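You operate a simulated robot arm through the tools that you are given. There is no shell and no other tool. Be economical: measure what you need, move in short steps, check, and stop when the job is done.

You run a simulated two-armed robot. Do the job below in one go: nothing can be reset, and whatever is moved stays where it is left.

JOB
Wipe the dye off the sample can and look it over under the hand lamp.
Fine: Hold the can while you wipe its lid with the felt block; felt back where it lay. Hold the lamp still while you slide it on, and off again at the end. Set down upright: felt block. What is to be rubbed or washed off counts as gone when no trace of it is left.

Only the result counts: the job must be done as asked and must still hold three seconds after the hand-in. Knocking over, shifting, dropping, spilling or breaking anything else fails it. Lids that push on must go on centred and level and be pressed home; caps that screw on are set level and turned clockwise until they are tight.

ROBOT AND FRAMES
Two 7-joint arms with two-finger parallel grippers on one trunk, on a base that drives. Base frame: it is fixed to the floor where the robot stands at the start and does not move with it; the origin is under the middle of the robot, x ahead of it, y to its left, z up. Units: mm, degrees, N and s.
The left shoulder is at the start at [70, 134, 1226], the right one opposite. With the tool pointing down near the work surface each hand reaches from about 100 to 640 mm from the robot's upright axis, wherever it stands, measured 20 degrees to its own side. Places, roughly: lamp slider [400, 600, 1000]. Payload 1.57 kg a hand.
The TCP of each hand is the grasp point between the finger pads, 30 mm short of the fingertips. In the tool frame z runs along the fingers and y along their closing line. The gripper opens to 80 mm. The fingers are 17 mm wide and 12 mm thick; the gripper's body (40 by 82 mm) begins 80 mm behind the TCP.
Orientation is that of the tool frame in the base frame, as a unit quaternion [x, y, z, w]. With the fingers straight down and closing along the base's y, the tool's x points along the base's -x, its y along +y and its z along -z.

CONTROLS
- The arms move only by the tool arm_command. It takes "left_increments", "right_increments" or both (then of equal length, played together; a hand with none holds still); each is a list that holds one entry, the list of rows, each a list of 7 numbers: the shift along the tool's x, y, z in mm, then the turn, a rotation vector about the tool's x, y, z in degrees, then the opening, from 0 (shut) to 1 (fully open). In form: [[[x, y, z, ax, ay, az, jaw], ...]]. A call has 1 to 20 rows; each row shifts and turns the commanded pose from where the row before left it, along the tool's axes as they then stand. Each row takes 0.2 s and may step no farther than 50 mm and 8.6 degrees from the row before; otherwise, or with a gripper value out of range, the whole call is refused. A pose out of reach is approached as far as the arm can. The call stops where the force on the tool passes 40 N (or 10 N more than at its start, if that is more) or the arm is blocked; 0.2 s more then pass. The fingers move at their own pace (about 153 mm/s each) and stop on an object; they squeeze with about 40 N. The grip force told is the motor's: it shows also when the fingers shut on nothing. Time passes only in rows, and 0.2 s behind the last, so rows that do not move let the fingers close. It gives the time, the measured TCP pose, the force on the tool (base axes), the opening and the grip force at its end, in the units of the frame above (readings bear some noise), with the torque about the TCP (base axes, N m) and any sound that the robot's microphone picked up.
- Cameras (640 x 400 px; columns grow to the right, rows downward): "scene" is now at [119.9, 52.1, 1446.8]; the picture's right is [0.59, -0.81, 0.00], its down [-0.50, -0.37, -0.78] and it looks along [0.63, 0.46, -0.63] (base axes); focal length 270 px, centre (320, 200). "left" rides on the left gripper at [72, 7, -122] in its tool frame; the picture's right is [-0.09, 1.00, 0.00], its down [-0.84, -0.08, -0.54] and it looks along [-0.54, -0.05, 0.84] (tool axes); focal length 238 px, centre (320, 200). "right" rides on the right gripper at [72, -7, -122] in its tool frame; the picture's right is [0.09, 1.00, 0.00], its down [-0.84, 0.08, -0.54] and it looks along [-0.54, 0.05, 0.84] (tool axes); focal length 238 px, centre (320, 200). There is no depth. A picture from a camera that has moved, and an enlarged one, comes with that camera's place and axes in the base frame and with its lens.
- grab_frame(camera): a new picture of that camera. No time passes.
- slide_trunk(by): slides the trunk up (or, below 0, down) by that many mm; the arms and the scene camera ride with it, the base frame stays. It gives what a move gives, with no picture.
- base_move(legs): drives the robot by 1 to 6 legs, each [ahead, left, turn to the left] in mm, mm and degrees, along the robot's own axes; the way and the turn of a leg run together, so that a leg with both is an arc; at most 1500 mm and 180 degrees a leg. The arms and the cameras ride along, it lands a little off, and it stops where it bumps. It gives what a move gives.
- pan_tilt(pan, tilt): turns the head with the scene camera to pan (to the left, within 86 degrees either way) and tilt (down, from -29 to 69), counted from straight ahead of the robot. It gives what a move gives.
- zoom(camera, box): a new picture of the part [left, top, right, bottom] of that camera's present view, enlarged. No time passes.
- finish_job(): hands the job in; it is judged then, once.

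Work in short steps. Places have to be worked out from the pictures, the camera data and where the tool is seen: move nearer, look again, correct. Check each grasp and each placing, and mend what went wrong. You have 120 turns and 108 pictures in all, those below and enlarged ones among them. Open the grippers and draw the arms clear of the work before you hand the job in, unless the task says otherwise; then end with one line.

The tools are called as name(argument=value, ...) on one line, values as JSON. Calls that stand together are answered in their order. arm_command: Moves the arms, as the interface text tells. Its arguments: {"type":"object","properties":{"left_increments":{"type":"array","items":{"type":"array","items":{"type":"array","items":{"type":"number"}}}},"right_increments":{"type":"array","items":{"type":"array","items":{"type":"array","items":{"type":"number"}}}}},"required":[]} The other tools are called the same way: slide_trunk (by) slides the trunk up or down; base_move (legs) drives the base; pan_tilt (pan, tilt) turns the head that bears the scene camera; grab_frame (camera) takes a picture; zoom (camera, box) takes an enlarged picture of a part of a camera's view; finish_job () hands the job in.

At the start:

```text
time: 0.0
left_tool_pos: [306.4, 444.4, 1269.8]
left_orientation: [-0.001, 1.0, -0.001, 0.0]
left_contact_force: [-0.2, 0.8, 0.7]
left_torque: [0.02, -0.01, -0.01]
left_opening: 80.1
left_grasp_force: 0.0
right_tool_pos: [388.6, 32.9, 1280.0]
right_orientation: [0.001, 1.0, 0.0, 0.0]
right_contact_force: [-1.0, -0.3, -0.3]
right_torque: [0.0, 0.02, 0.02]
right_opening: 80.1
right_grasp_force: 0.0
trunk travel left (down, up): [-800.0, 140.0]
robot x, y, heading: [-4.2, -0.2, 0.2]
head pan, tilt: [36.4, 38.8]
```

scene: 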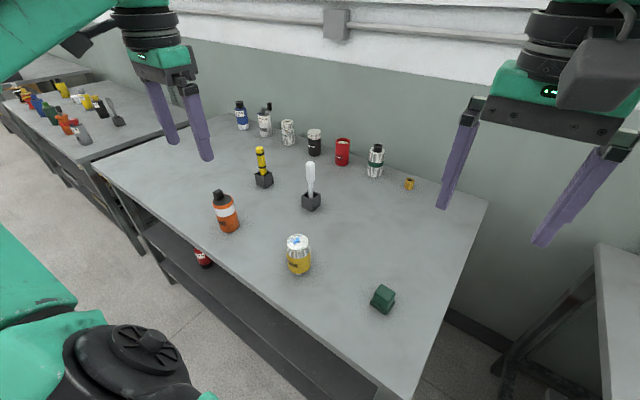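
right: 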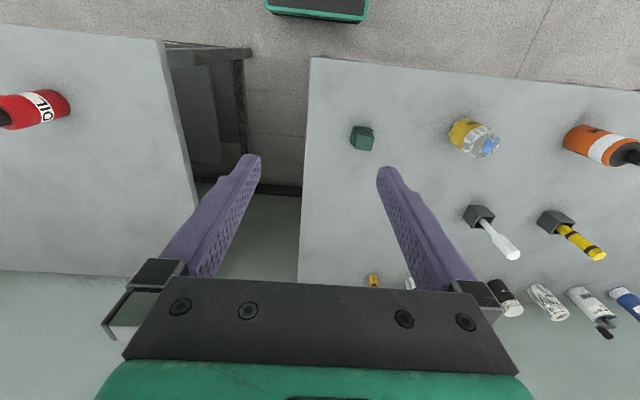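
left: 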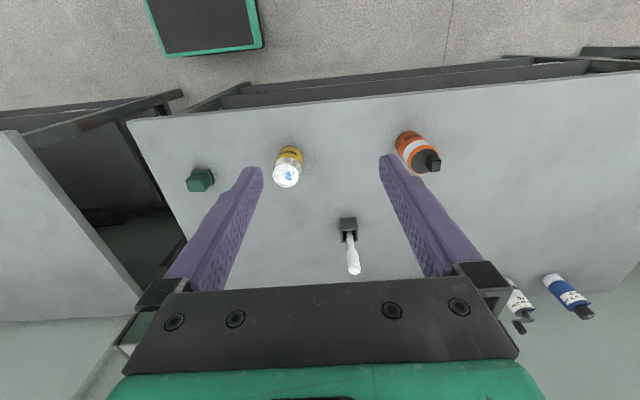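

I'll zoom in on the can, felt and the two things in black holders to identify which one is the lamp.

zoom(camera="scene", box=[180, 120, 340, 220])

zoom(camera="scene", box=[260, 220, 420, 320])

```text
4.00 times, centred on (260, 170) of scene
camera zoom: at [119.9, 52.1, 1446.8], right [0.59, -0.81, 0.0], down [-0.5, -0.37, -0.78], along [0.63, 0.46, -0.63], focal length 1081 px, centre (560, 320)
```

zoom: 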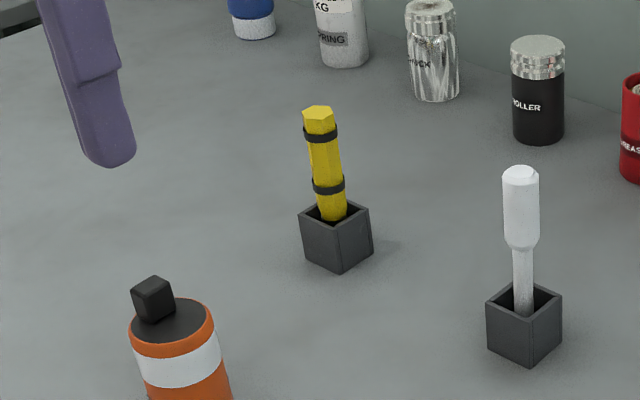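

```text
4.00 times, centred on (340, 270) of scene
camera zoom: at [119.9, 52.1, 1446.8], right [0.59, -0.81, 0.0], down [-0.5, -0.37, -0.78], along [0.63, 0.46, -0.63], focal length 1081 px, centre (240, -80)
```

zoom: 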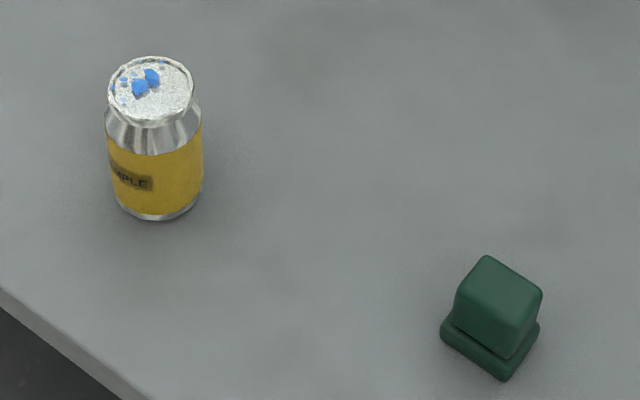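

By ray casting, the place given for the lamp slider falls on the orange thing with a black block on its top. I'll zoom in on it and on the shelf below.

zoom(camera="scene", box=[185, 180, 265, 230])

zoom(camera="left", box=[370, 110, 466, 190])

zoom(camera="left", box=[180, 130, 308, 210])

```text
8.00 times, centred on (225, 205) of scene
camera zoom: at [119.9, 52.1, 1446.8], right [0.59, -0.81, 0.0], down [-0.5, -0.37, -0.78], along [0.63, 0.46, -0.63], focal length 2161 px, centre (1080, 160)
```

zoom: 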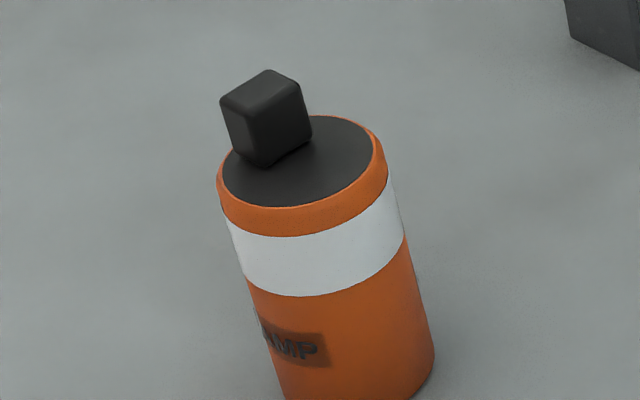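

```text
5.00 times, centred on (418, 150) of left
camera zoom: at [233.9, 449.4, 1391.5], right [0.09, 1.0, 0.0], down [0.84, -0.08, 0.54], along [0.54, -0.05, -0.84], focal length 1192 px, centre (-170, 450)
```

zoom: 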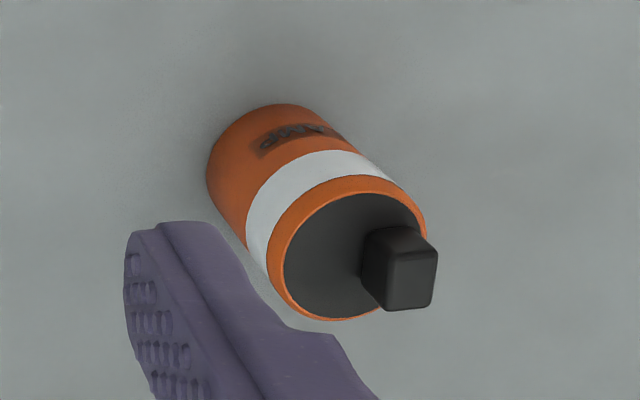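

```text
5.00 times, centred on (244, 170) of left
camera zoom: at [233.9, 449.4, 1391.5], right [0.09, 1.0, 0.0], down [0.84, -0.08, 0.54], along [0.54, -0.05, -0.84], focal length 1192 px, centre (700, 350)
```

zoom: 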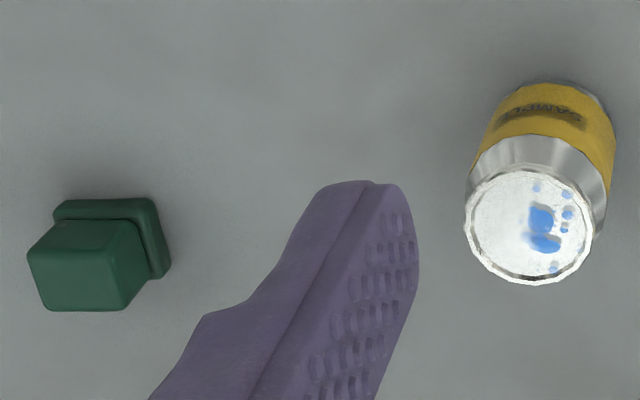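

The orange LAMP's slider top is near (449, 658, 970), the can's lid near (449, 360, 954), and the felt's top near (477, 135, 909). I'll drive 220 mm left along the table, so that the left hand can take the can and the right hand the felt.

base_move(legs=[[0, 220, 0]])

pan_tilt(pan=10, tilt=50)

grab_frame(camera="scene")

grab_frame(camera="left")

grab_frame(camera="right")

```text
time: 1.7
left_tool_pos: [304.5, 661.1, 1271.0]
left_orientation: [-0.002, 1.0, 0.0, 0.0]
left_contact_force: [0.4, 0.3, -0.2]
left_torque: [0.02, -0.01, 0.03]
left_opening: 80.0
left_grasp_force: 0.1
right_tool_pos: [387.0, 251.7, 1281.7]
right_orientation: [-0.003, 1.0, 0.002, 0.0]
right_contact_force: [0.2, -0.1, 0.4]
right_torque: [0.0, -0.04, 0.02]
right_opening: 80.1
right_grasp_force: 0.1
trunk travel left (down, up): [-800.0, 140.0]
robot x, y, heading: [2.2, 220.7, 0.1]
head pan, tilt: [36.4, 38.8]
```

```text
time: 2.6
left_tool_pos: [302.9, 666.1, 1267.5]
left_orientation: [-0.002, 1.0, -0.002, 0.0]
left_contact_force: [-0.1, 1.3, -0.4]
left_torque: [0.02, 0.01, -0.03]
left_opening: 79.9
left_grasp_force: 0.2
right_tool_pos: [388.0, 255.7, 1281.1]
right_orientation: [-0.002, 1.0, 0.0, 0.0]
right_contact_force: [0.0, 1.6, -1.5]
right_torque: [0.03, -0.03, 0.03]
right_opening: 80.0
right_grasp_force: 0.0
trunk travel left (down, up): [-800.0, 140.0]
robot x, y, heading: [-2.5, 222.1, 0.1]
head pan, tilt: [10.0, 50.0]
```

```text
99 pictures are left
camera scene: at [126.2, 236.6, 1430.9], right [0.18, -0.98, 0.0], down [-0.75, -0.14, -0.64], along [0.63, 0.11, -0.77], focal length 270 px, centre (320, 200)
```

scene: 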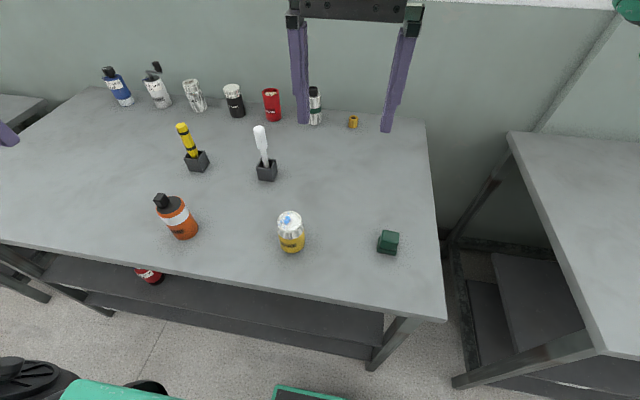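

```text
98 pictures are left
camera left: at [232.0, 671.7, 1391.2], right [0.09, 1.0, 0.0], down [0.84, -0.07, 0.54], along [0.54, -0.05, -0.84], focal length 238 px, centre (320, 200)
```

left: 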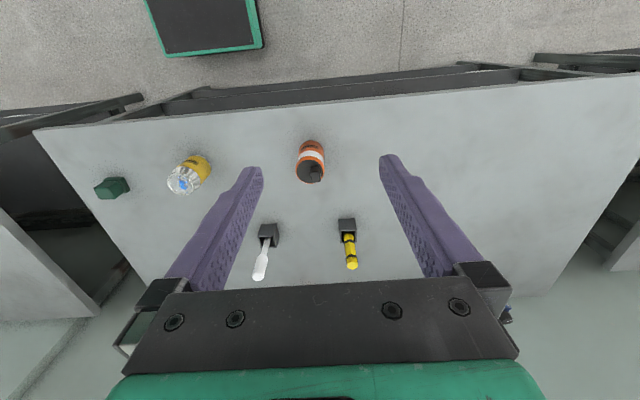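

```text
97 pictures are left
camera right: at [315.4, 248.5, 1403.2], right [-0.09, 1.0, 0.0], down [0.84, 0.08, 0.54], along [0.54, 0.05, -0.84], focal length 238 px, centre (320, 200)
```

right: 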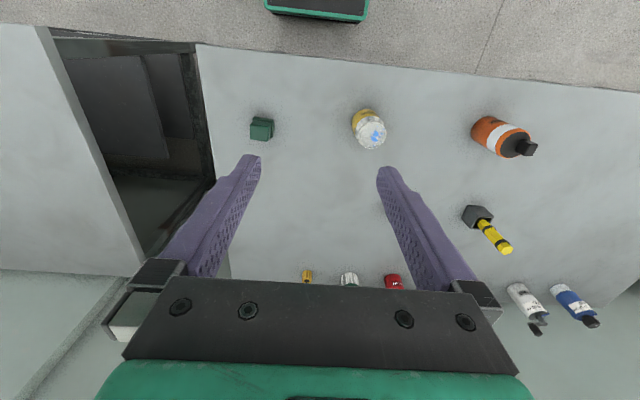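

Hands are over the table. I'll lower the right hand to above the felt and bring the left hand nearer the can, both still well above everything.

arm_command(left_increments=[[[-6.7, -35.1, 21, 0, 0, 0, 1], [-6.7, -35.1, 21, 0, 0, 0, 1], [-6.7, -35.1, 21, 0, 0, 0, 1], [-6.7, -35.1, 21, 0, 0, 0, 1], [-6.7, -35.1, 21, 0, 0, 0, 1], [-6.7, -35.1, 21, 0, 0, 0, 1], [-6.7, -35.1, 21, 0, 0, 0, 1]]], right_increments=[[[-12.7, -17, 31.6, 0, 0, 0, 1], [-12.7, -17, 31.6, 0, 0, 0, 1], [-12.7, -17, 31.6, 0, 0, 0, 1], [-12.7, -17, 31.6, 0, 0, 0, 1], [-12.7, -17, 31.6, 0, 0, 0, 1], [-12.7, -17, 31.6, 0, 0, 0, 1], [-12.7, -17, 31.6, 0, 0, 0, 1]]])

grab_frame(camera="right")

grab_frame(camera="left")

grab_frame(camera="scene")

```text
time: 4.2
left_tool_pos: [352.7, 417.7, 1123.3]
left_orientation: [-0.003, 1.0, 0.0, -0.001]
left_contact_force: [-0.4, -0.5, 0.0]
left_torque: [0.04, 0.01, 0.0]
left_opening: 79.8
left_grasp_force: 0.1
right_tool_pos: [481.1, 134.5, 1059.0]
right_orientation: [-0.002, 1.0, 0.002, 0.001]
right_contact_force: [-0.3, -0.3, -0.3]
right_torque: [0.0, 0.01, 0.03]
right_opening: 79.7
right_grasp_force: 0.0
trunk travel left (down, up): [-800.0, 140.0]
robot x, y, heading: [-0.2, 221.5, -0.1]
head pan, tilt: [10.0, 50.0]
```

```text
96 pictures are left
camera right: at [407.3, 126.9, 1181.7], right [-0.09, 1.0, 0.0], down [0.84, 0.08, 0.54], along [0.54, 0.05, -0.84], focal length 238 px, centre (320, 200)
```

right: 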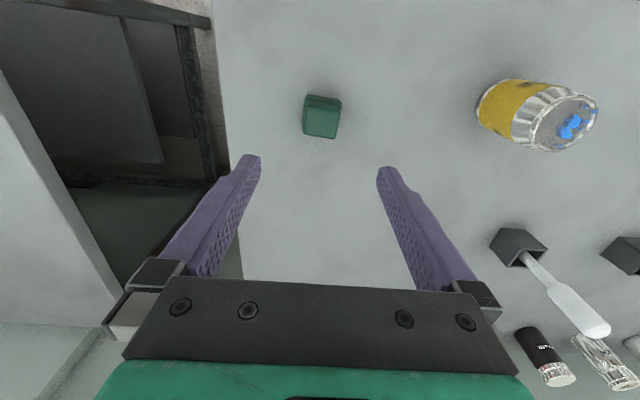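

```text
95 pictures are left
camera left: at [280.9, 423.2, 1245.1], right [0.09, 1.0, 0.0], down [0.84, -0.07, 0.54], along [0.54, -0.05, -0.84], focal length 238 px, centre (320, 200)
```

left: 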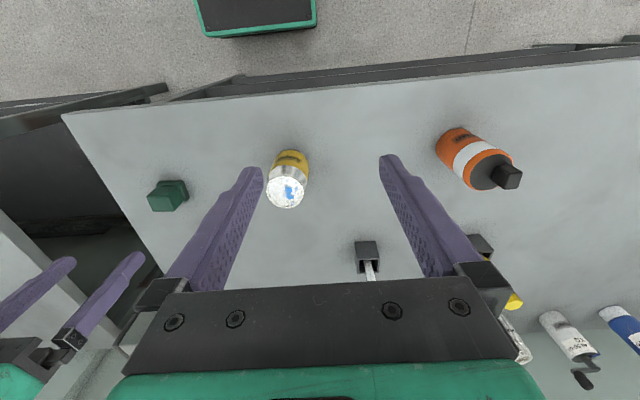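

```text
94 pictures are left
camera scene: at [128.4, 232.5, 1430.7], right [0.18, -0.98, 0.0], down [-0.76, -0.13, -0.64], along [0.63, 0.12, -0.77], focal length 270 px, centre (320, 200)
```

scene: 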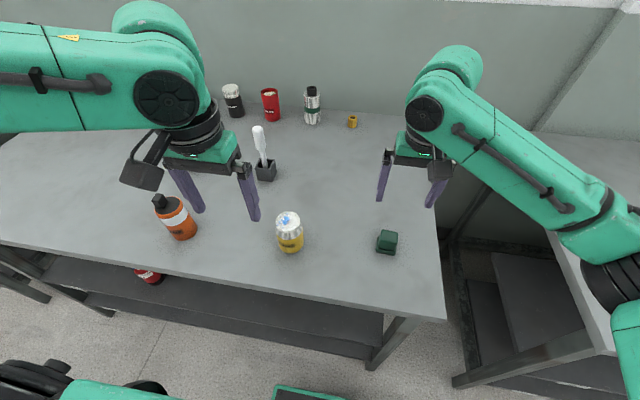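

The felt lies almost square to the base axes. I'll zoom in on it and on the can for exact positions.

zoom(camera="right", box=[280, 80, 360, 150])

zoom(camera="left", box=[240, 130, 336, 220])

zoom(camera="scene", box=[260, 190, 420, 290])

```text
5.71 times, centred on (320, 115) of right
camera zoom: at [407.3, 126.9, 1181.7], right [-0.09, 1.0, 0.0], down [0.84, 0.08, 0.54], along [0.54, 0.05, -0.84], focal length 1362 px, centre (320, 686)
```

zoom: 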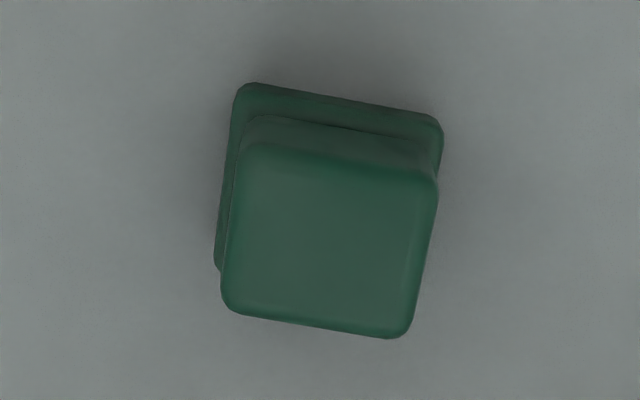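

```text
4.44 times, centred on (288, 175) of left
camera zoom: at [280.9, 423.2, 1245.1], right [0.09, 1.0, 0.0], down [0.84, -0.07, 0.54], along [0.54, -0.05, -0.84], focal length 1059 px, centre (462, 311)
```

zoom: 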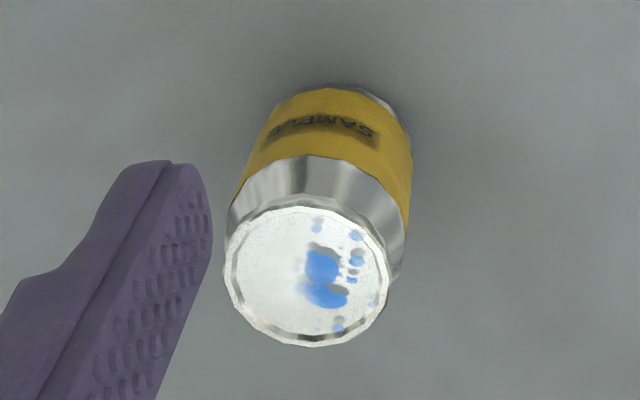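

```text
4.00 times, centred on (340, 240) of scene
camera zoom: at [128.4, 232.5, 1430.7], right [0.18, -0.98, 0.0], down [-0.76, -0.13, -0.64], along [0.63, 0.12, -0.77], focal length 1081 px, centre (240, 40)
```

zoom: 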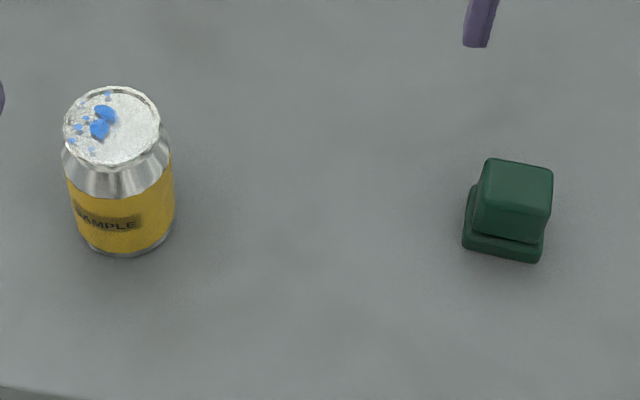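

Felt centre is about (481, 136.5), its top at z≈901, yawed about -4°, and the table is near z≈868. I'll turn the right hand by 4° and come straight down over the handle, jaws open.

arm_command(right_increments=[[[0, 2, 20, 0, 0, 4, 1], [0, 0, 40, 0, 0, 0, 1], [0, 0, 40, 0, 0, 0, 1], [0, 0, 20, 0, 0, 0, 1]]])

grab_frame(camera="right")

```text
time: 5.2
left_tool_pos: [353.4, 421.3, 1124.0]
left_orientation: [-0.001, 1.0, -0.001, 0.001]
left_contact_force: [-0.5, 0.1, -0.1]
left_torque: [0.03, 0.01, -0.01]
left_opening: 80.2
left_grasp_force: 0.1
right_tool_pos: [479.3, 139.0, 940.5]
right_orientation: [0.034, 0.999, 0.0, 0.0]
right_contact_force: [-0.3, -0.1, 0.3]
right_torque: [0.01, -0.01, 0.0]
right_opening: 80.0
right_grasp_force: 0.1
trunk travel left (down, up): [-800.0, 140.0]
robot x, y, heading: [0.7, 222.7, 0.3]
head pan, tilt: [10.0, 50.0]
```

```text
90 pictures are left
camera right: at [406.2, 136.9, 1063.1], right [-0.03, 1.0, 0.0], down [0.84, 0.02, 0.54], along [0.54, 0.01, -0.84], focal length 238 px, centre (320, 200)
```

right: 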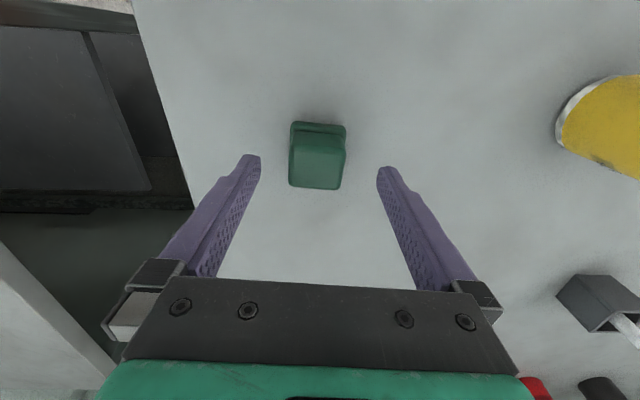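

Jaws are aligned and centred on the felt. I'll go down to z≈909 and close.

arm_command(right_increments=[[[2, -2, 20, 0, 0, 0, 1], [0, 0, 11, 0, 0, 0, 1], [0, 0, 0, 0, 0, 0, 1], [0, 0, 0, 0, 0, 0, 0], [0, 0, 0, 0, 0, 0, 0], [0, 0, 0, 0, 0, 0, 0]]])

zoom(camera="right", box=[220, 100, 420, 225])

```text
time: 6.6
left_tool_pos: [352.0, 421.1, 1123.4]
left_orientation: [-0.002, 1.0, 0.0, 0.0]
left_contact_force: [0.4, 0.0, 0.2]
left_torque: [0.0, 0.02, 0.01]
left_opening: 79.9
left_grasp_force: 0.0
right_tool_pos: [475.7, 136.8, 911.4]
right_orientation: [0.033, 0.999, 0.001, 0.0]
right_contact_force: [-0.8, -0.1, -0.2]
right_torque: [0.01, -0.01, 0.01]
right_opening: 38.4
right_grasp_force: 39.8
trunk travel left (down, up): [-800.0, 140.0]
robot x, y, heading: [1.1, 215.9, 0.2]
head pan, tilt: [10.0, 50.0]
```

```text
3.20 times, centred on (320, 162) of right
camera zoom: at [403.0, 134.7, 1032.6], right [-0.03, 1.0, 0.0], down [0.84, 0.02, 0.54], along [0.54, 0.01, -0.84], focal length 763 px, centre (320, 320)
```

zoom: 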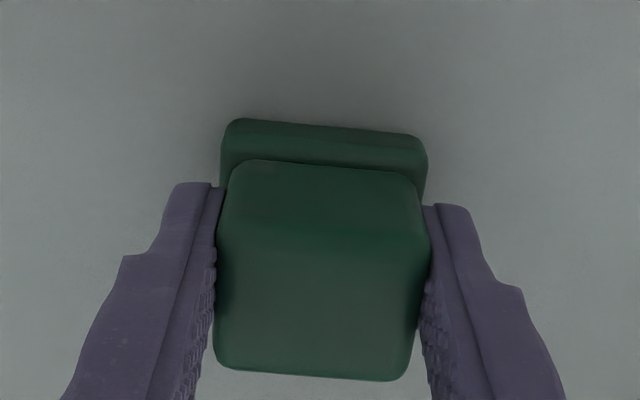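

The felt is gripped (38.4 mm). I'll lift it 150 mm and meanwhile turn the left hand to slant forward (60° off vertical, aimed 25° inward), so it can hold the can from the side and leave the lid free.

arm_command(left_increments=[[[0, 0, 0, 0, -8.57, 0, 1], [0, 0, 0, 0, -8.57, 0, 1], [0, 0, 0, 0, -8.57, 0, 1], [0, 0, 0, 0, -8.57, 0, 1], [0, 0, 0, 0, -8.57, 0, 1], [0, 0, 0, 0, -8.57, 0, 1], [0, 0, 0, 0, -8.58, 0, 1], [0, 0, 0, 7.2, 0, 4.17, 1], [0, 0, 0, 7.2, 0, 4.17, 1], [0, 0, 0, 7.2, 0, 4.17, 1]]], right_increments=[[[0, 0, -15, 0, 0, 0, 0], [0, 0, -15, 0, 0, 0, 0], [0, 0, -15, 0, 0, 0, 0], [0, 0, -15, 0, 0, 0, 0], [0, 0, -15, 0, 0, 0, 0], [0, 0, -15, 0, 0, 0, 0], [0, 0, -15, 0, 0, 0, 0], [0, 0, -15, 0, 0, 0, 0], [0, 0, -15, 0, 0, 0, 0], [0, 0, -15, 0, 0, 0, 0]]])

grab_frame(camera="left")

grab_frame(camera="scene")

```text
time: 8.8
left_tool_pos: [486.9, 442.4, 1207.4]
left_orientation: [0.167, 0.859, -0.131, 0.466]
left_contact_force: [-0.7, 0.1, 0.3]
left_torque: [0.05, 0.0, -0.01]
left_opening: 80.0
left_grasp_force: 0.0
left hand out of reach, approached as far as the arm can: row 2, 3, 4, 5, 6, 7
right_tool_pos: [475.9, 135.6, 1060.3]
right_orientation: [0.034, 0.999, 0.0, 0.0]
right_contact_force: [-0.5, -0.3, -0.4]
right_torque: [0.0, 0.01, -0.04]
right_opening: 38.7
right_grasp_force: 40.6
trunk travel left (down, up): [-800.0, 140.0]
robot x, y, heading: [-0.9, 219.5, 0.4]
head pan, tilt: [10.0, 50.0]
```

```text
88 pictures are left
camera left: at [361.0, 505.7, 1212.0], right [0.46, 0.89, 0.01], down [-0.01, 0.0, 1.0], along [0.89, -0.46, 0.01], focal length 238 px, centre (320, 200)
```

left: 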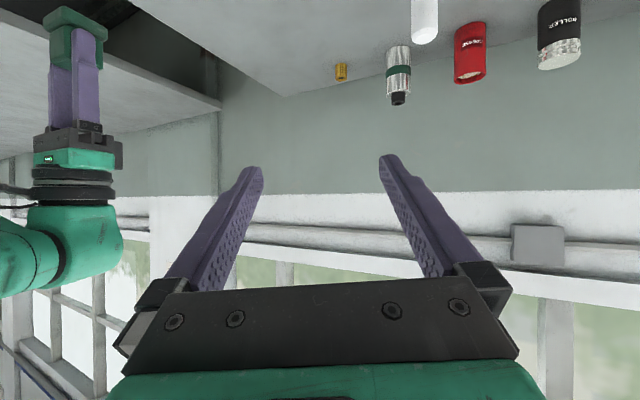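

```text
87 pictures are left
camera scene: at [126.6, 234.9, 1430.8], right [0.18, -0.98, 0.0], down [-0.75, -0.14, -0.64], along [0.63, 0.11, -0.77], focal length 270 px, centre (320, 200)
```

scene: 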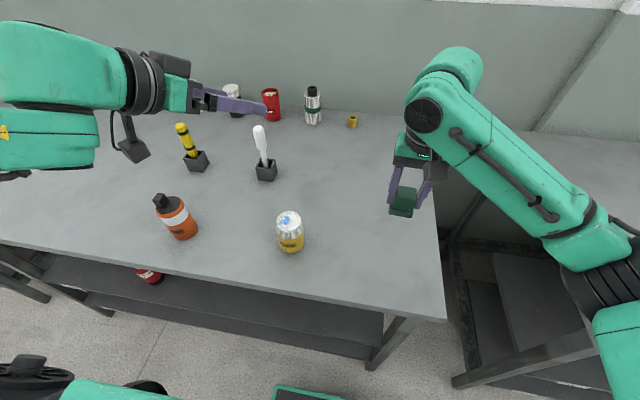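

Slanted that way, the left wrist comes too near its shoulder. Raising the trunk gives it room, so I'll go up 130 mm.

slide_trunk(by=130)

```text
time: 10.4
left_tool_pos: [487.8, 442.8, 1338.4]
left_orientation: [0.167, 0.859, -0.132, 0.465]
left_contact_force: [-0.6, 0.0, -0.3]
left_torque: [-0.01, -0.03, -0.02]
left_opening: 79.8
left_grasp_force: 0.1
right_tool_pos: [475.9, 136.2, 1190.2]
right_orientation: [0.033, 0.999, 0.0, 0.001]
right_contact_force: [-0.1, 0.4, -0.4]
right_torque: [-0.03, 0.02, -0.02]
right_opening: 38.4
right_grasp_force: 39.7
trunk travel left (down, up): [-930.0, 10.0]
robot x, y, heading: [-0.4, 217.8, 0.3]
head pan, tilt: [10.0, 50.0]
```

Now the left hand goes toward above the can (442, 361, 1060), with a small roll fix so the jaws close level.

arm_command(left_increments=[[[34.9, -10.5, 20.6, 0, 0, 0, 1], [34.9, -10.5, 20.6, 0, 0, 0, 1], [34.9, -10.5, 20.6, 0, 0, 0, 1], [34.9, -10.5, 20.6, 0, 0, 0, 1], [34.9, -10.5, 20.6, 0, 0, 0, 1], [34.9, -10.5, 20.6, 0, 0, 0, 1], [34.9, -10.5, 20.6, 0, 0, 4.8, 1]]])

grab_frame(camera="left")

grab_frame(camera="scene")

```text
time: 12.0
left_tool_pos: [440.6, 358.2, 1062.1]
left_orientation: [0.203, 0.851, -0.112, 0.471]
left_contact_force: [-0.4, -0.7, 0.1]
left_torque: [0.0, 0.0, 0.03]
left_opening: 80.1
left_grasp_force: 0.0
right_tool_pos: [475.0, 135.8, 1188.9]
right_orientation: [0.033, 0.999, 0.0, 0.0]
right_contact_force: [0.2, 1.4, 0.5]
right_torque: [-0.04, 0.04, -0.02]
right_opening: 38.5
right_grasp_force: 40.3
trunk travel left (down, up): [-930.0, 10.0]
robot x, y, heading: [0.6, 224.2, 0.1]
head pan, tilt: [10.0, 50.0]
```

```text
86 pictures are left
camera left: at [317.0, 426.5, 1066.9], right [0.49, 0.87, 0.08], down [-0.05, -0.06, 1.0], along [0.87, -0.49, 0.01], focal length 238 px, centre (320, 200)
```

left: 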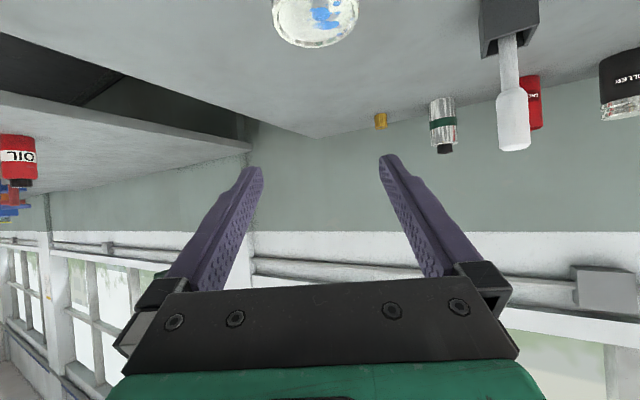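

```text
85 pictures are left
camera scene: at [126.1, 235.0, 1560.9], right [0.18, -0.98, 0.0], down [-0.75, -0.14, -0.64], along [0.63, 0.11, -0.77], focal length 270 px, centre (320, 200)
```

scene: 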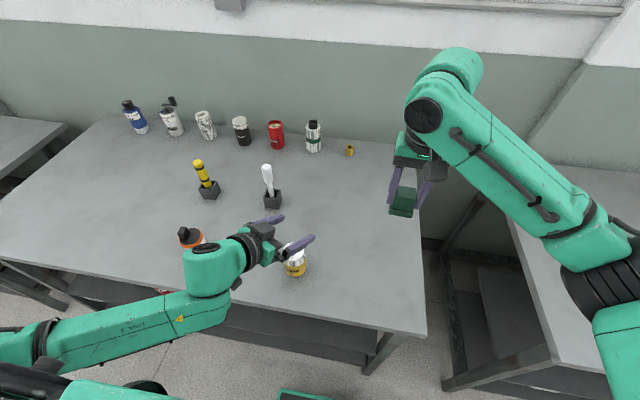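

The can sits well centred between the fingers. I'll go down half way, still above the lid, and check again.

arm_command(left_increments=[[[30, 1.8, 18, 0, 0, 0, 1], [30, 1.8, 18, 0, 0, 0, 1]]])

grab_frame(camera="left")

zoom(camera="scene", box=[200, 200, 360, 300])

```text
time: 12.6
left_tool_pos: [443.1, 363.2, 990.9]
left_orientation: [0.203, 0.852, -0.111, 0.47]
left_contact_force: [0.4, -0.3, -0.2]
left_torque: [-0.02, 0.02, -0.01]
left_opening: 79.9
left_grasp_force: 0.1
right_tool_pos: [474.7, 135.3, 1190.0]
right_orientation: [0.033, 0.999, 0.0, 0.001]
right_contact_force: [-0.4, -0.7, -0.7]
right_torque: [-0.03, -0.01, 0.0]
right_opening: 38.6
right_grasp_force: 39.9
trunk travel left (down, up): [-930.0, 10.0]
robot x, y, heading: [2.5, 223.6, 0.3]
head pan, tilt: [10.0, 50.0]
```

```text
84 pictures are left
camera left: at [319.1, 432.3, 995.4], right [0.49, 0.87, 0.08], down [-0.05, -0.06, 1.0], along [0.87, -0.49, 0.01], focal length 238 px, centre (320, 200)
```

left: 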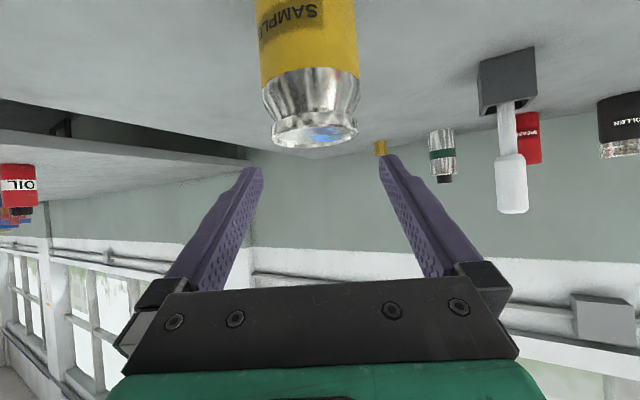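

```text
4.00 times, centred on (280, 250) of scene
camera zoom: at [126.1, 235.0, 1560.9], right [0.18, -0.98, 0.0], down [-0.75, -0.14, -0.64], along [0.63, 0.11, -0.77], focal length 1081 px, centre (480, 0)
```

zoom: 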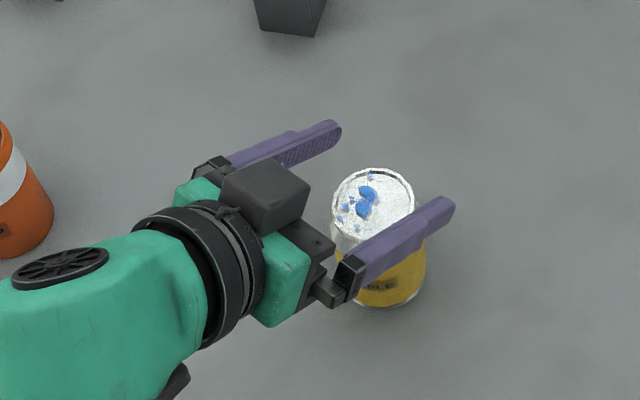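

The can lies about 5 mm to the right of the mid-line, so I'll shift for that and lower to z≈909, then look before closing.

arm_command(left_increments=[[[0, -5.8, 0, 0, 0, 0, 1], [23.6, 0, 13.8, 0, 0, 0, 1], [23.6, 0, 13.8, 0, 0, 0, 1], [23.6, 0, 13.8, 0, 0, 0, 1]]])

grab_frame(camera="left")

zoom(camera="scene", box=[200, 200, 360, 300])

```text
time: 13.6
left_tool_pos: [436.8, 361.6, 907.4]
left_orientation: [0.203, 0.852, -0.112, 0.47]
left_contact_force: [-0.5, 0.1, 0.1]
left_torque: [0.0, 0.02, 0.0]
left_opening: 80.2
left_grasp_force: 0.0
right_tool_pos: [475.0, 137.5, 1189.8]
right_orientation: [0.033, 0.999, -0.001, 0.0]
right_contact_force: [0.7, -0.6, -0.9]
right_torque: [0.03, 0.0, -0.02]
right_opening: 38.6
right_grasp_force: 39.6
trunk travel left (down, up): [-930.0, 10.0]
robot x, y, heading: [0.1, 221.9, 0.3]
head pan, tilt: [10.0, 50.0]
```

```text
82 pictures are left
camera left: at [312.8, 429.7, 911.5], right [0.49, 0.87, 0.08], down [-0.05, -0.06, 1.0], along [0.87, -0.49, 0.01], focal length 238 px, centre (320, 200)
```

left: 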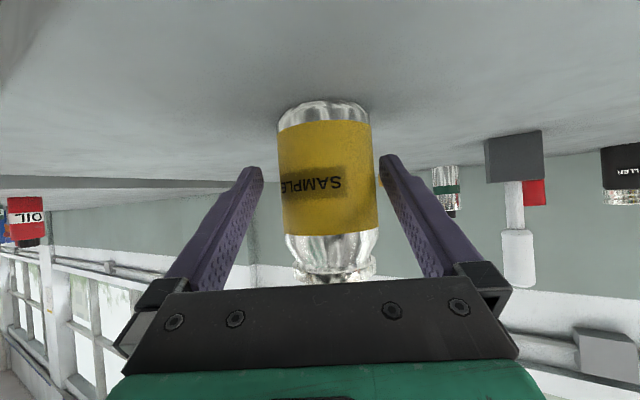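

```text
4.00 times, centred on (280, 250) of scene
camera zoom: at [126.4, 235.1, 1560.9], right [0.18, -0.98, 0.0], down [-0.75, -0.14, -0.64], along [0.63, 0.11, -0.77], focal length 1081 px, centre (480, 0)
```

zoom: 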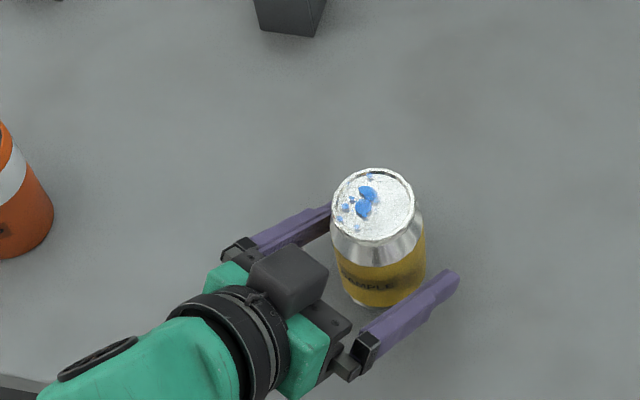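

Can is now about 4 mm to the other side; I'll correct and close on it.

arm_command(left_increments=[[[0, 4, 0, 0, 0, 0, 1], [0, 0, 0, 0, 0, 0, 0.8], [0, 0, 0, 0, 0, 0, 0], [0, 0, 0, 0, 0, 0, 0], [0, 0, 0, 0, 0, 0, 0]]])

zoom(camera="scene", box=[200, 200, 360, 300])

grab_frame(camera="left")

```text
time: 14.8
left_tool_pos: [438.0, 365.2, 908.3]
left_orientation: [0.203, 0.852, -0.112, 0.47]
left_contact_force: [0.2, -0.2, -0.1]
left_torque: [-0.04, 0.01, -0.02]
left_opening: 58.8
left_grasp_force: 39.5
right_tool_pos: [475.2, 136.4, 1189.1]
right_orientation: [0.032, 0.999, 0.0, 0.0]
right_contact_force: [0.9, -0.3, -0.2]
right_torque: [-0.04, 0.0, 0.02]
right_opening: 38.5
right_grasp_force: 39.5
trunk travel left (down, up): [-930.0, 10.0]
robot x, y, heading: [2.6, 221.9, 0.3]
head pan, tilt: [10.0, 50.0]
```

```text
4.00 times, centred on (280, 250) of scene
camera zoom: at [126.5, 235.5, 1560.8], right [0.18, -0.98, 0.0], down [-0.75, -0.14, -0.64], along [0.63, 0.11, -0.77], focal length 1081 px, centre (480, 0)
```

zoom: 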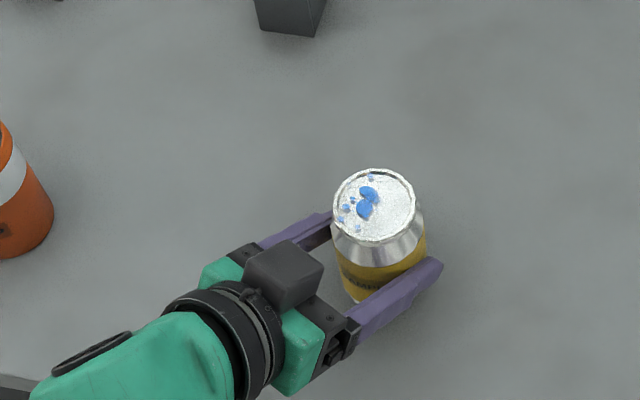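

```text
79 pictures are left
camera left: at [314.6, 433.4, 912.1], right [0.49, 0.87, 0.08], down [-0.05, -0.06, 1.0], along [0.87, -0.49, 0.01], focal length 238 px, centre (320, 200)
```

left: 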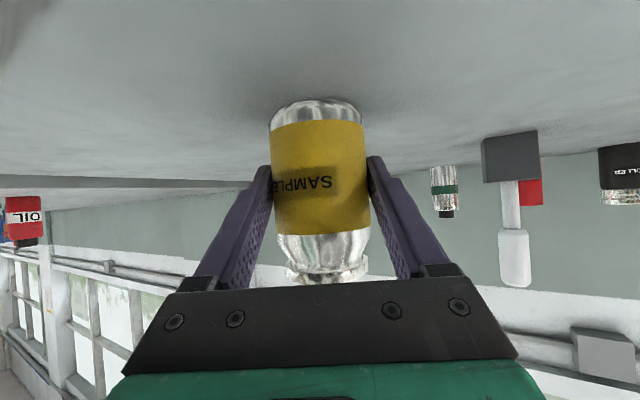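

Can is held firmly (58.8 mm) and did not tip. I'll carry the felt across high to above the lid (≈443, 361), stopping with its face some 50 mm above it.

arm_command(right_increments=[[[7.8, 37, 0, 0, 0, 0, 0], [7.8, 37, 0, 0, 0, 0, 0], [7.8, 37, 0, 0, 0, 0, 0], [7.8, 37, 0, 0, 0, 0, 0], [7.8, 37, 0, 0, 0, 0, 0], [7.8, 37, 0, 0, 0, 0, 0], [0, 0, 43, 0, 0, 0, 0], [0, 0, 43, 0, 0, 0, 0], [0, 0, 43, 0, 0, 0, 0], [0, 0, 0, 0, 0, 0, 0]]])

grab_frame(camera="right")

grab_frame(camera="scene")

```text
time: 17.0
left_tool_pos: [437.9, 363.7, 907.9]
left_orientation: [0.204, 0.852, -0.112, 0.47]
left_contact_force: [0.8, 0.0, 0.0]
left_torque: [0.02, 0.06, 0.0]
left_opening: 58.7
left_grasp_force: 40.1
right_tool_pos: [443.7, 360.6, 1063.3]
right_orientation: [0.033, 0.999, -0.001, 0.0]
right_contact_force: [-0.2, 0.1, -1.1]
right_torque: [0.02, 0.02, -0.02]
right_opening: 38.8
right_grasp_force: 40.0
trunk travel left (down, up): [-930.0, 10.0]
robot x, y, heading: [-1.7, 221.7, 0.2]
head pan, tilt: [10.0, 50.0]
```

```text
78 pictures are left
camera right: at [371.3, 358.5, 1184.9], right [-0.03, 1.0, 0.0], down [0.84, 0.02, 0.54], along [0.54, 0.01, -0.84], focal length 238 px, centre (320, 200)
```

right: 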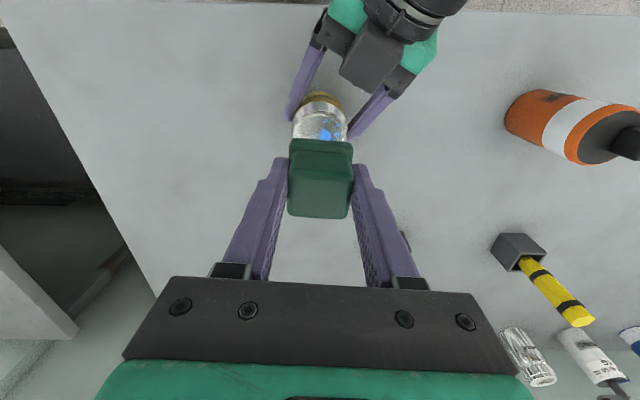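

```text
77 pictures are left
camera scene: at [126.5, 235.5, 1560.8], right [0.18, -0.98, 0.0], down [-0.75, -0.14, -0.64], along [0.63, 0.11, -0.77], focal length 270 px, centre (320, 200)
```

scene: 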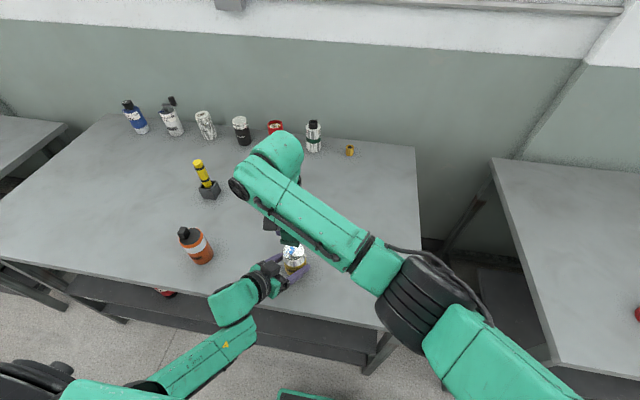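

Felt is lined up with the lid. I'll lower to about 12 mm above it, then look at the force as I go down in small steps.

arm_command(right_increments=[[[0, 0, 30, 0, 0, 0, 0], [0, 0, 15, 0, 0, 0, 0], [0, 0, 4, 0, 0, 0, 0], [0, 0, 4, 0, 0, 0, 0]]])

zoom(camera="right", box=[260, 80, 380, 220])

```text
time: 18.2
left_tool_pos: [437.0, 364.8, 908.3]
left_orientation: [0.203, 0.852, -0.112, 0.47]
left_contact_force: [2.0, -1.1, 0.6]
left_torque: [-0.18, 0.05, 0.03]
left_opening: 58.6
left_grasp_force: 39.8
right_tool_pos: [470.6, 330.1, 1008.4]
right_orientation: [0.059, 0.998, -0.014, 0.017]
right_contact_force: [0.1, 0.6, 9.7]
right_torque: [0.27, 0.13, 0.02]
right_opening: 38.5
right_grasp_force: 39.5
trunk travel left (down, up): [-930.0, 10.0]
robot x, y, heading: [2.3, 219.4, 0.3]
head pan, tilt: [10.0, 50.0]
stopped in row 4 (right hand): the arm was blocked; the commanded pose is now the measured one
```

```text
2.86 times, centred on (320, 150) of right
camera zoom: at [393.3, 335.5, 1129.3], right [0.03, 1.0, -0.03], down [0.82, -0.01, 0.57], along [0.57, -0.04, -0.82], focal length 681 px, centre (320, 343)
```

zoom: 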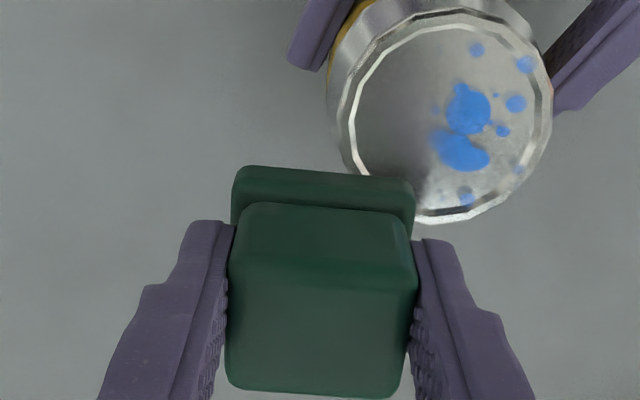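

The right hand was pushed aside to (471, 330), so something in the arms touched. I'll look at the scene before moving on.

zoom(camera="scene", box=[160, 120, 480, 320])

grab_frame(camera="left")

```text
2.00 times, centred on (320, 220) of scene
camera zoom: at [124.9, 235.2, 1561.1], right [0.18, -0.98, 0.0], down [-0.75, -0.14, -0.64], along [0.63, 0.11, -0.77], focal length 540 px, centre (320, 160)
```

zoom: 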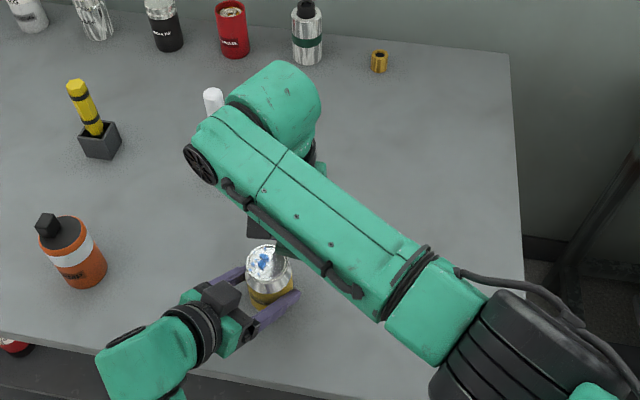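

```text
74 pictures are left
camera left: at [313.5, 433.3, 912.2], right [0.49, 0.87, 0.08], down [-0.05, -0.06, 1.0], along [0.87, -0.49, 0.01], focal length 238 px, centre (320, 200)
```

left: 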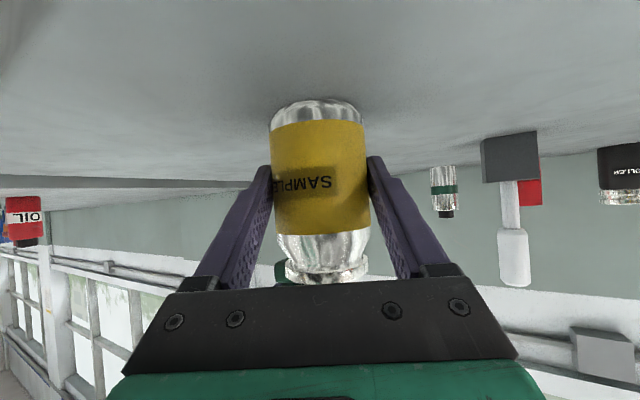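

Nothing is visibly jammed; the felt rests on the lid's edge. I'll lift 40 mm, undo the small tilt, and read the pose.

arm_command(right_increments=[[[0, 0, -20, 0, 0, 0, 0], [0, 0, -20, 0, 0, 0, 0], [0, 0, -15, -1.5, 2.0, -3, 0], [0, 0, 0, 0, 0, 0, 0]]])

pan_tilt(pan=10, tilt=69)

grab_frame(camera="scene")

```text
time: 19.2
left_tool_pos: [437.8, 365.5, 908.9]
left_orientation: [0.203, 0.851, -0.112, 0.47]
left_contact_force: [-0.7, -0.2, 3.6]
left_torque: [-0.18, -0.03, -0.03]
left_opening: 58.8
left_grasp_force: 39.9
right_tool_pos: [475.2, 318.9, 1058.1]
right_orientation: [0.044, 0.999, -0.011, -0.002]
right_contact_force: [0.3, -0.4, -0.7]
right_torque: [0.01, 0.04, 0.0]
right_opening: 38.5
right_grasp_force: 40.1
trunk travel left (down, up): [-930.0, 10.0]
robot x, y, heading: [3.1, 219.5, 0.1]
head pan, tilt: [10.0, 50.0]
```

```text
time: 20.0
left_tool_pos: [437.0, 364.4, 907.4]
left_orientation: [0.202, 0.852, -0.112, 0.469]
left_contact_force: [-1.3, -1.0, 5.3]
left_torque: [-0.23, -0.08, -0.04]
left_opening: 58.6
left_grasp_force: 39.4
right_tool_pos: [475.7, 320.0, 1059.3]
right_orientation: [0.044, 0.999, -0.008, -0.001]
right_contact_force: [-1.2, 0.3, -0.1]
right_torque: [0.0, 0.01, 0.03]
right_opening: 38.6
right_grasp_force: 39.8
trunk travel left (down, up): [-930.0, 10.0]
robot x, y, heading: [-3.9, 223.3, 0.2]
head pan, tilt: [10.0, 68.8]
```

```text
73 pictures are left
camera scene: at [104.6, 231.5, 1539.0], right [0.18, -0.98, 0.0], down [-0.92, -0.16, -0.36], along [0.36, 0.06, -0.93], focal length 270 px, centre (320, 200)
```

scene: 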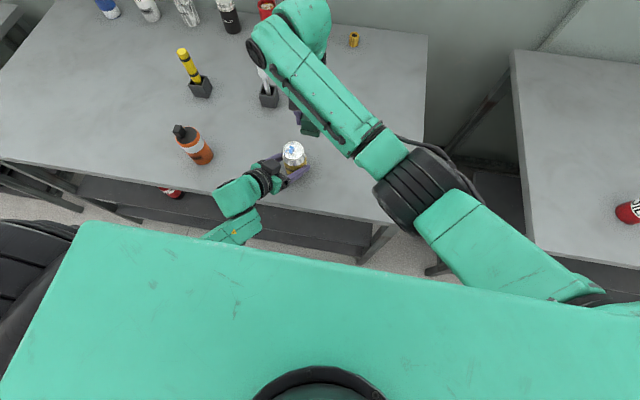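

The arms are clear of each other. I'll go back above the lid at z≈1063 and lower in small steps, reading after each, to learn where it deviates.

arm_command(right_increments=[[[0, 0, -10, 0, 0, -1.2, 0], [18, 19, 0, 0, 0, 0, 0], [18.5, 19, 0, 0, 0, 0, 0], [0, 0, 0, 0, 0, 0, 0], [0, 0, 15, 0, 0, 0, 0], [0, 0, 15, 0, 0, 0, 0], [0, 0, 10, 0, 0, 0, 0]]])

```text
time: 21.8
left_tool_pos: [437.6, 365.9, 909.2]
left_orientation: [0.203, 0.851, -0.113, 0.47]
left_contact_force: [-0.4, 1.3, 3.4]
left_torque: [-0.03, 0.11, -0.06]
left_opening: 58.9
left_grasp_force: 40.1
right_tool_pos: [453.9, 348.4, 1033.8]
right_orientation: [0.045, 0.999, -0.01, 0.009]
right_contact_force: [-0.1, -0.6, 0.6]
right_torque: [0.0, -0.01, 0.0]
right_opening: 38.5
right_grasp_force: 40.0
trunk travel left (down, up): [-930.0, 10.0]
robot x, y, heading: [-1.4, 220.4, 0.1]
head pan, tilt: [10.0, 68.8]
stopped in row 7 (right hand): the arm was blocked; the commanded pose is now the measured one
```

The arm is blocked with no force on the tool, so the contact is up the arm. I'll look from the right camera and from a less steep head angle.

grab_frame(camera="right")

pan_tilt(pan=-15, tilt=60)

grab_frame(camera="scene")

```text
72 pictures are left
camera right: at [379.1, 351.4, 1155.1], right [0.0, 1.0, -0.02], down [0.83, 0.01, 0.56], along [0.56, -0.02, -0.83], focal length 238 px, centre (320, 200)
```

right: 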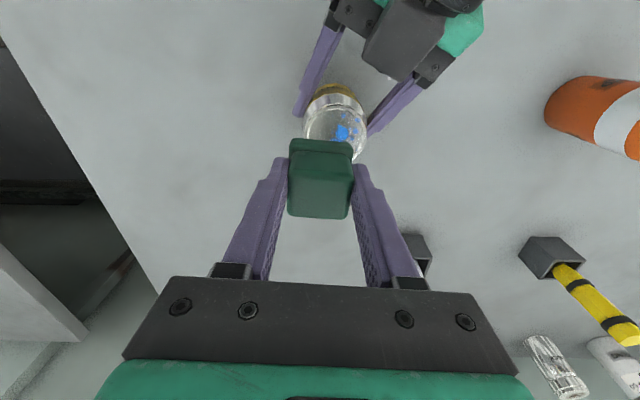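

```text
time: 22.7
left_tool_pos: [438.1, 365.5, 907.6]
left_orientation: [0.202, 0.852, -0.112, 0.47]
left_contact_force: [0.1, -0.2, 3.6]
left_torque: [-0.16, -0.05, -0.05]
left_opening: 58.9
left_grasp_force: 40.3
right_tool_pos: [454.3, 349.5, 1032.9]
right_orientation: [0.044, 0.999, -0.01, 0.007]
right_contact_force: [-0.5, -0.2, -0.1]
right_torque: [0.01, -0.02, -0.01]
right_opening: 38.7
right_grasp_force: 39.7
trunk travel left (down, up): [-930.0, 10.0]
robot x, y, heading: [-1.1, 219.4, 0.4]
head pan, tilt: [-15.0, 60.0]
```

```text
71 pictures are left
camera scene: at [114.5, 204.8, 1548.3], right [-0.25, -0.97, 0.0], down [-0.84, 0.22, -0.5], along [0.48, -0.13, -0.87], focal length 270 px, centre (320, 200)
```

scene: 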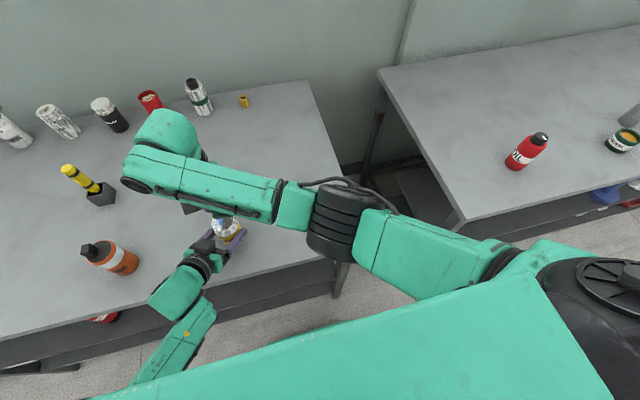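

No arm touches anything: the right arm is at its limit reaching across the body. I'll let go of the can, raise both hands, and drive 110 mm further left so that the can lies nearer the middle.

arm_command(right_increments=[[[0, 0, -30, 0, 0, 0, 0], [0, 0, -30, 0, 0, 0, 0], [0, 0, -30, 0, 0, 0, 0], [0, -40, -20, 0, 0, 0, 0], [0, -40, 0, 0, 0, 0, 0], [0, -40, 0, 0, 0, 0, 0], [0, 0, 0, 0, 0, 0, 0], [0, 0, 0, 0, 0, 0, 0]]], left_increments=[[[0, 0, 0, 0, 0, 0, 0.8], [0, 0, 0, 0, 0, 0, 1], [0, 0, 0, 0, 0, 0, 1], [0, 0, 0, 0, 0, 0, 1], [-31.8, 0, -19.9, 0, 0, 0, 1], [-31.8, 0, -19.9, 0, 0, 0, 1], [-31.8, 0, -19.9, 0, 0, 0, 1], [-31.8, 0, -19.9, 0, 0, 0, 1]]])

grab_frame(camera="left")

```text
time: 24.5
left_tool_pos: [439.4, 365.1, 1057.0]
left_orientation: [0.202, 0.852, -0.111, 0.469]
left_contact_force: [-0.6, -0.2, -0.2]
left_torque: [0.04, -0.03, -0.03]
left_opening: 80.1
left_grasp_force: 0.1
right_tool_pos: [440.6, 237.2, 1146.1]
right_orientation: [0.041, 0.999, -0.008, 0.007]
right_contact_force: [-0.5, 0.2, -0.2]
right_torque: [0.0, 0.01, 0.01]
right_opening: 38.7
right_grasp_force: 40.0
trunk travel left (down, up): [-930.0, 10.0]
robot x, y, heading: [-1.3, 217.4, 0.1]
head pan, tilt: [-15.0, 60.0]
```

```text
70 pictures are left
camera left: at [316.5, 433.0, 1061.3], right [0.49, 0.87, 0.08], down [-0.04, -0.06, 1.0], along [0.87, -0.49, 0.01], focal length 238 px, centre (320, 200)
```

left: 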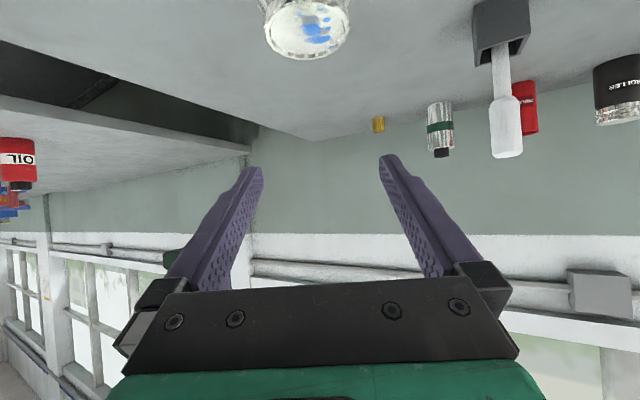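

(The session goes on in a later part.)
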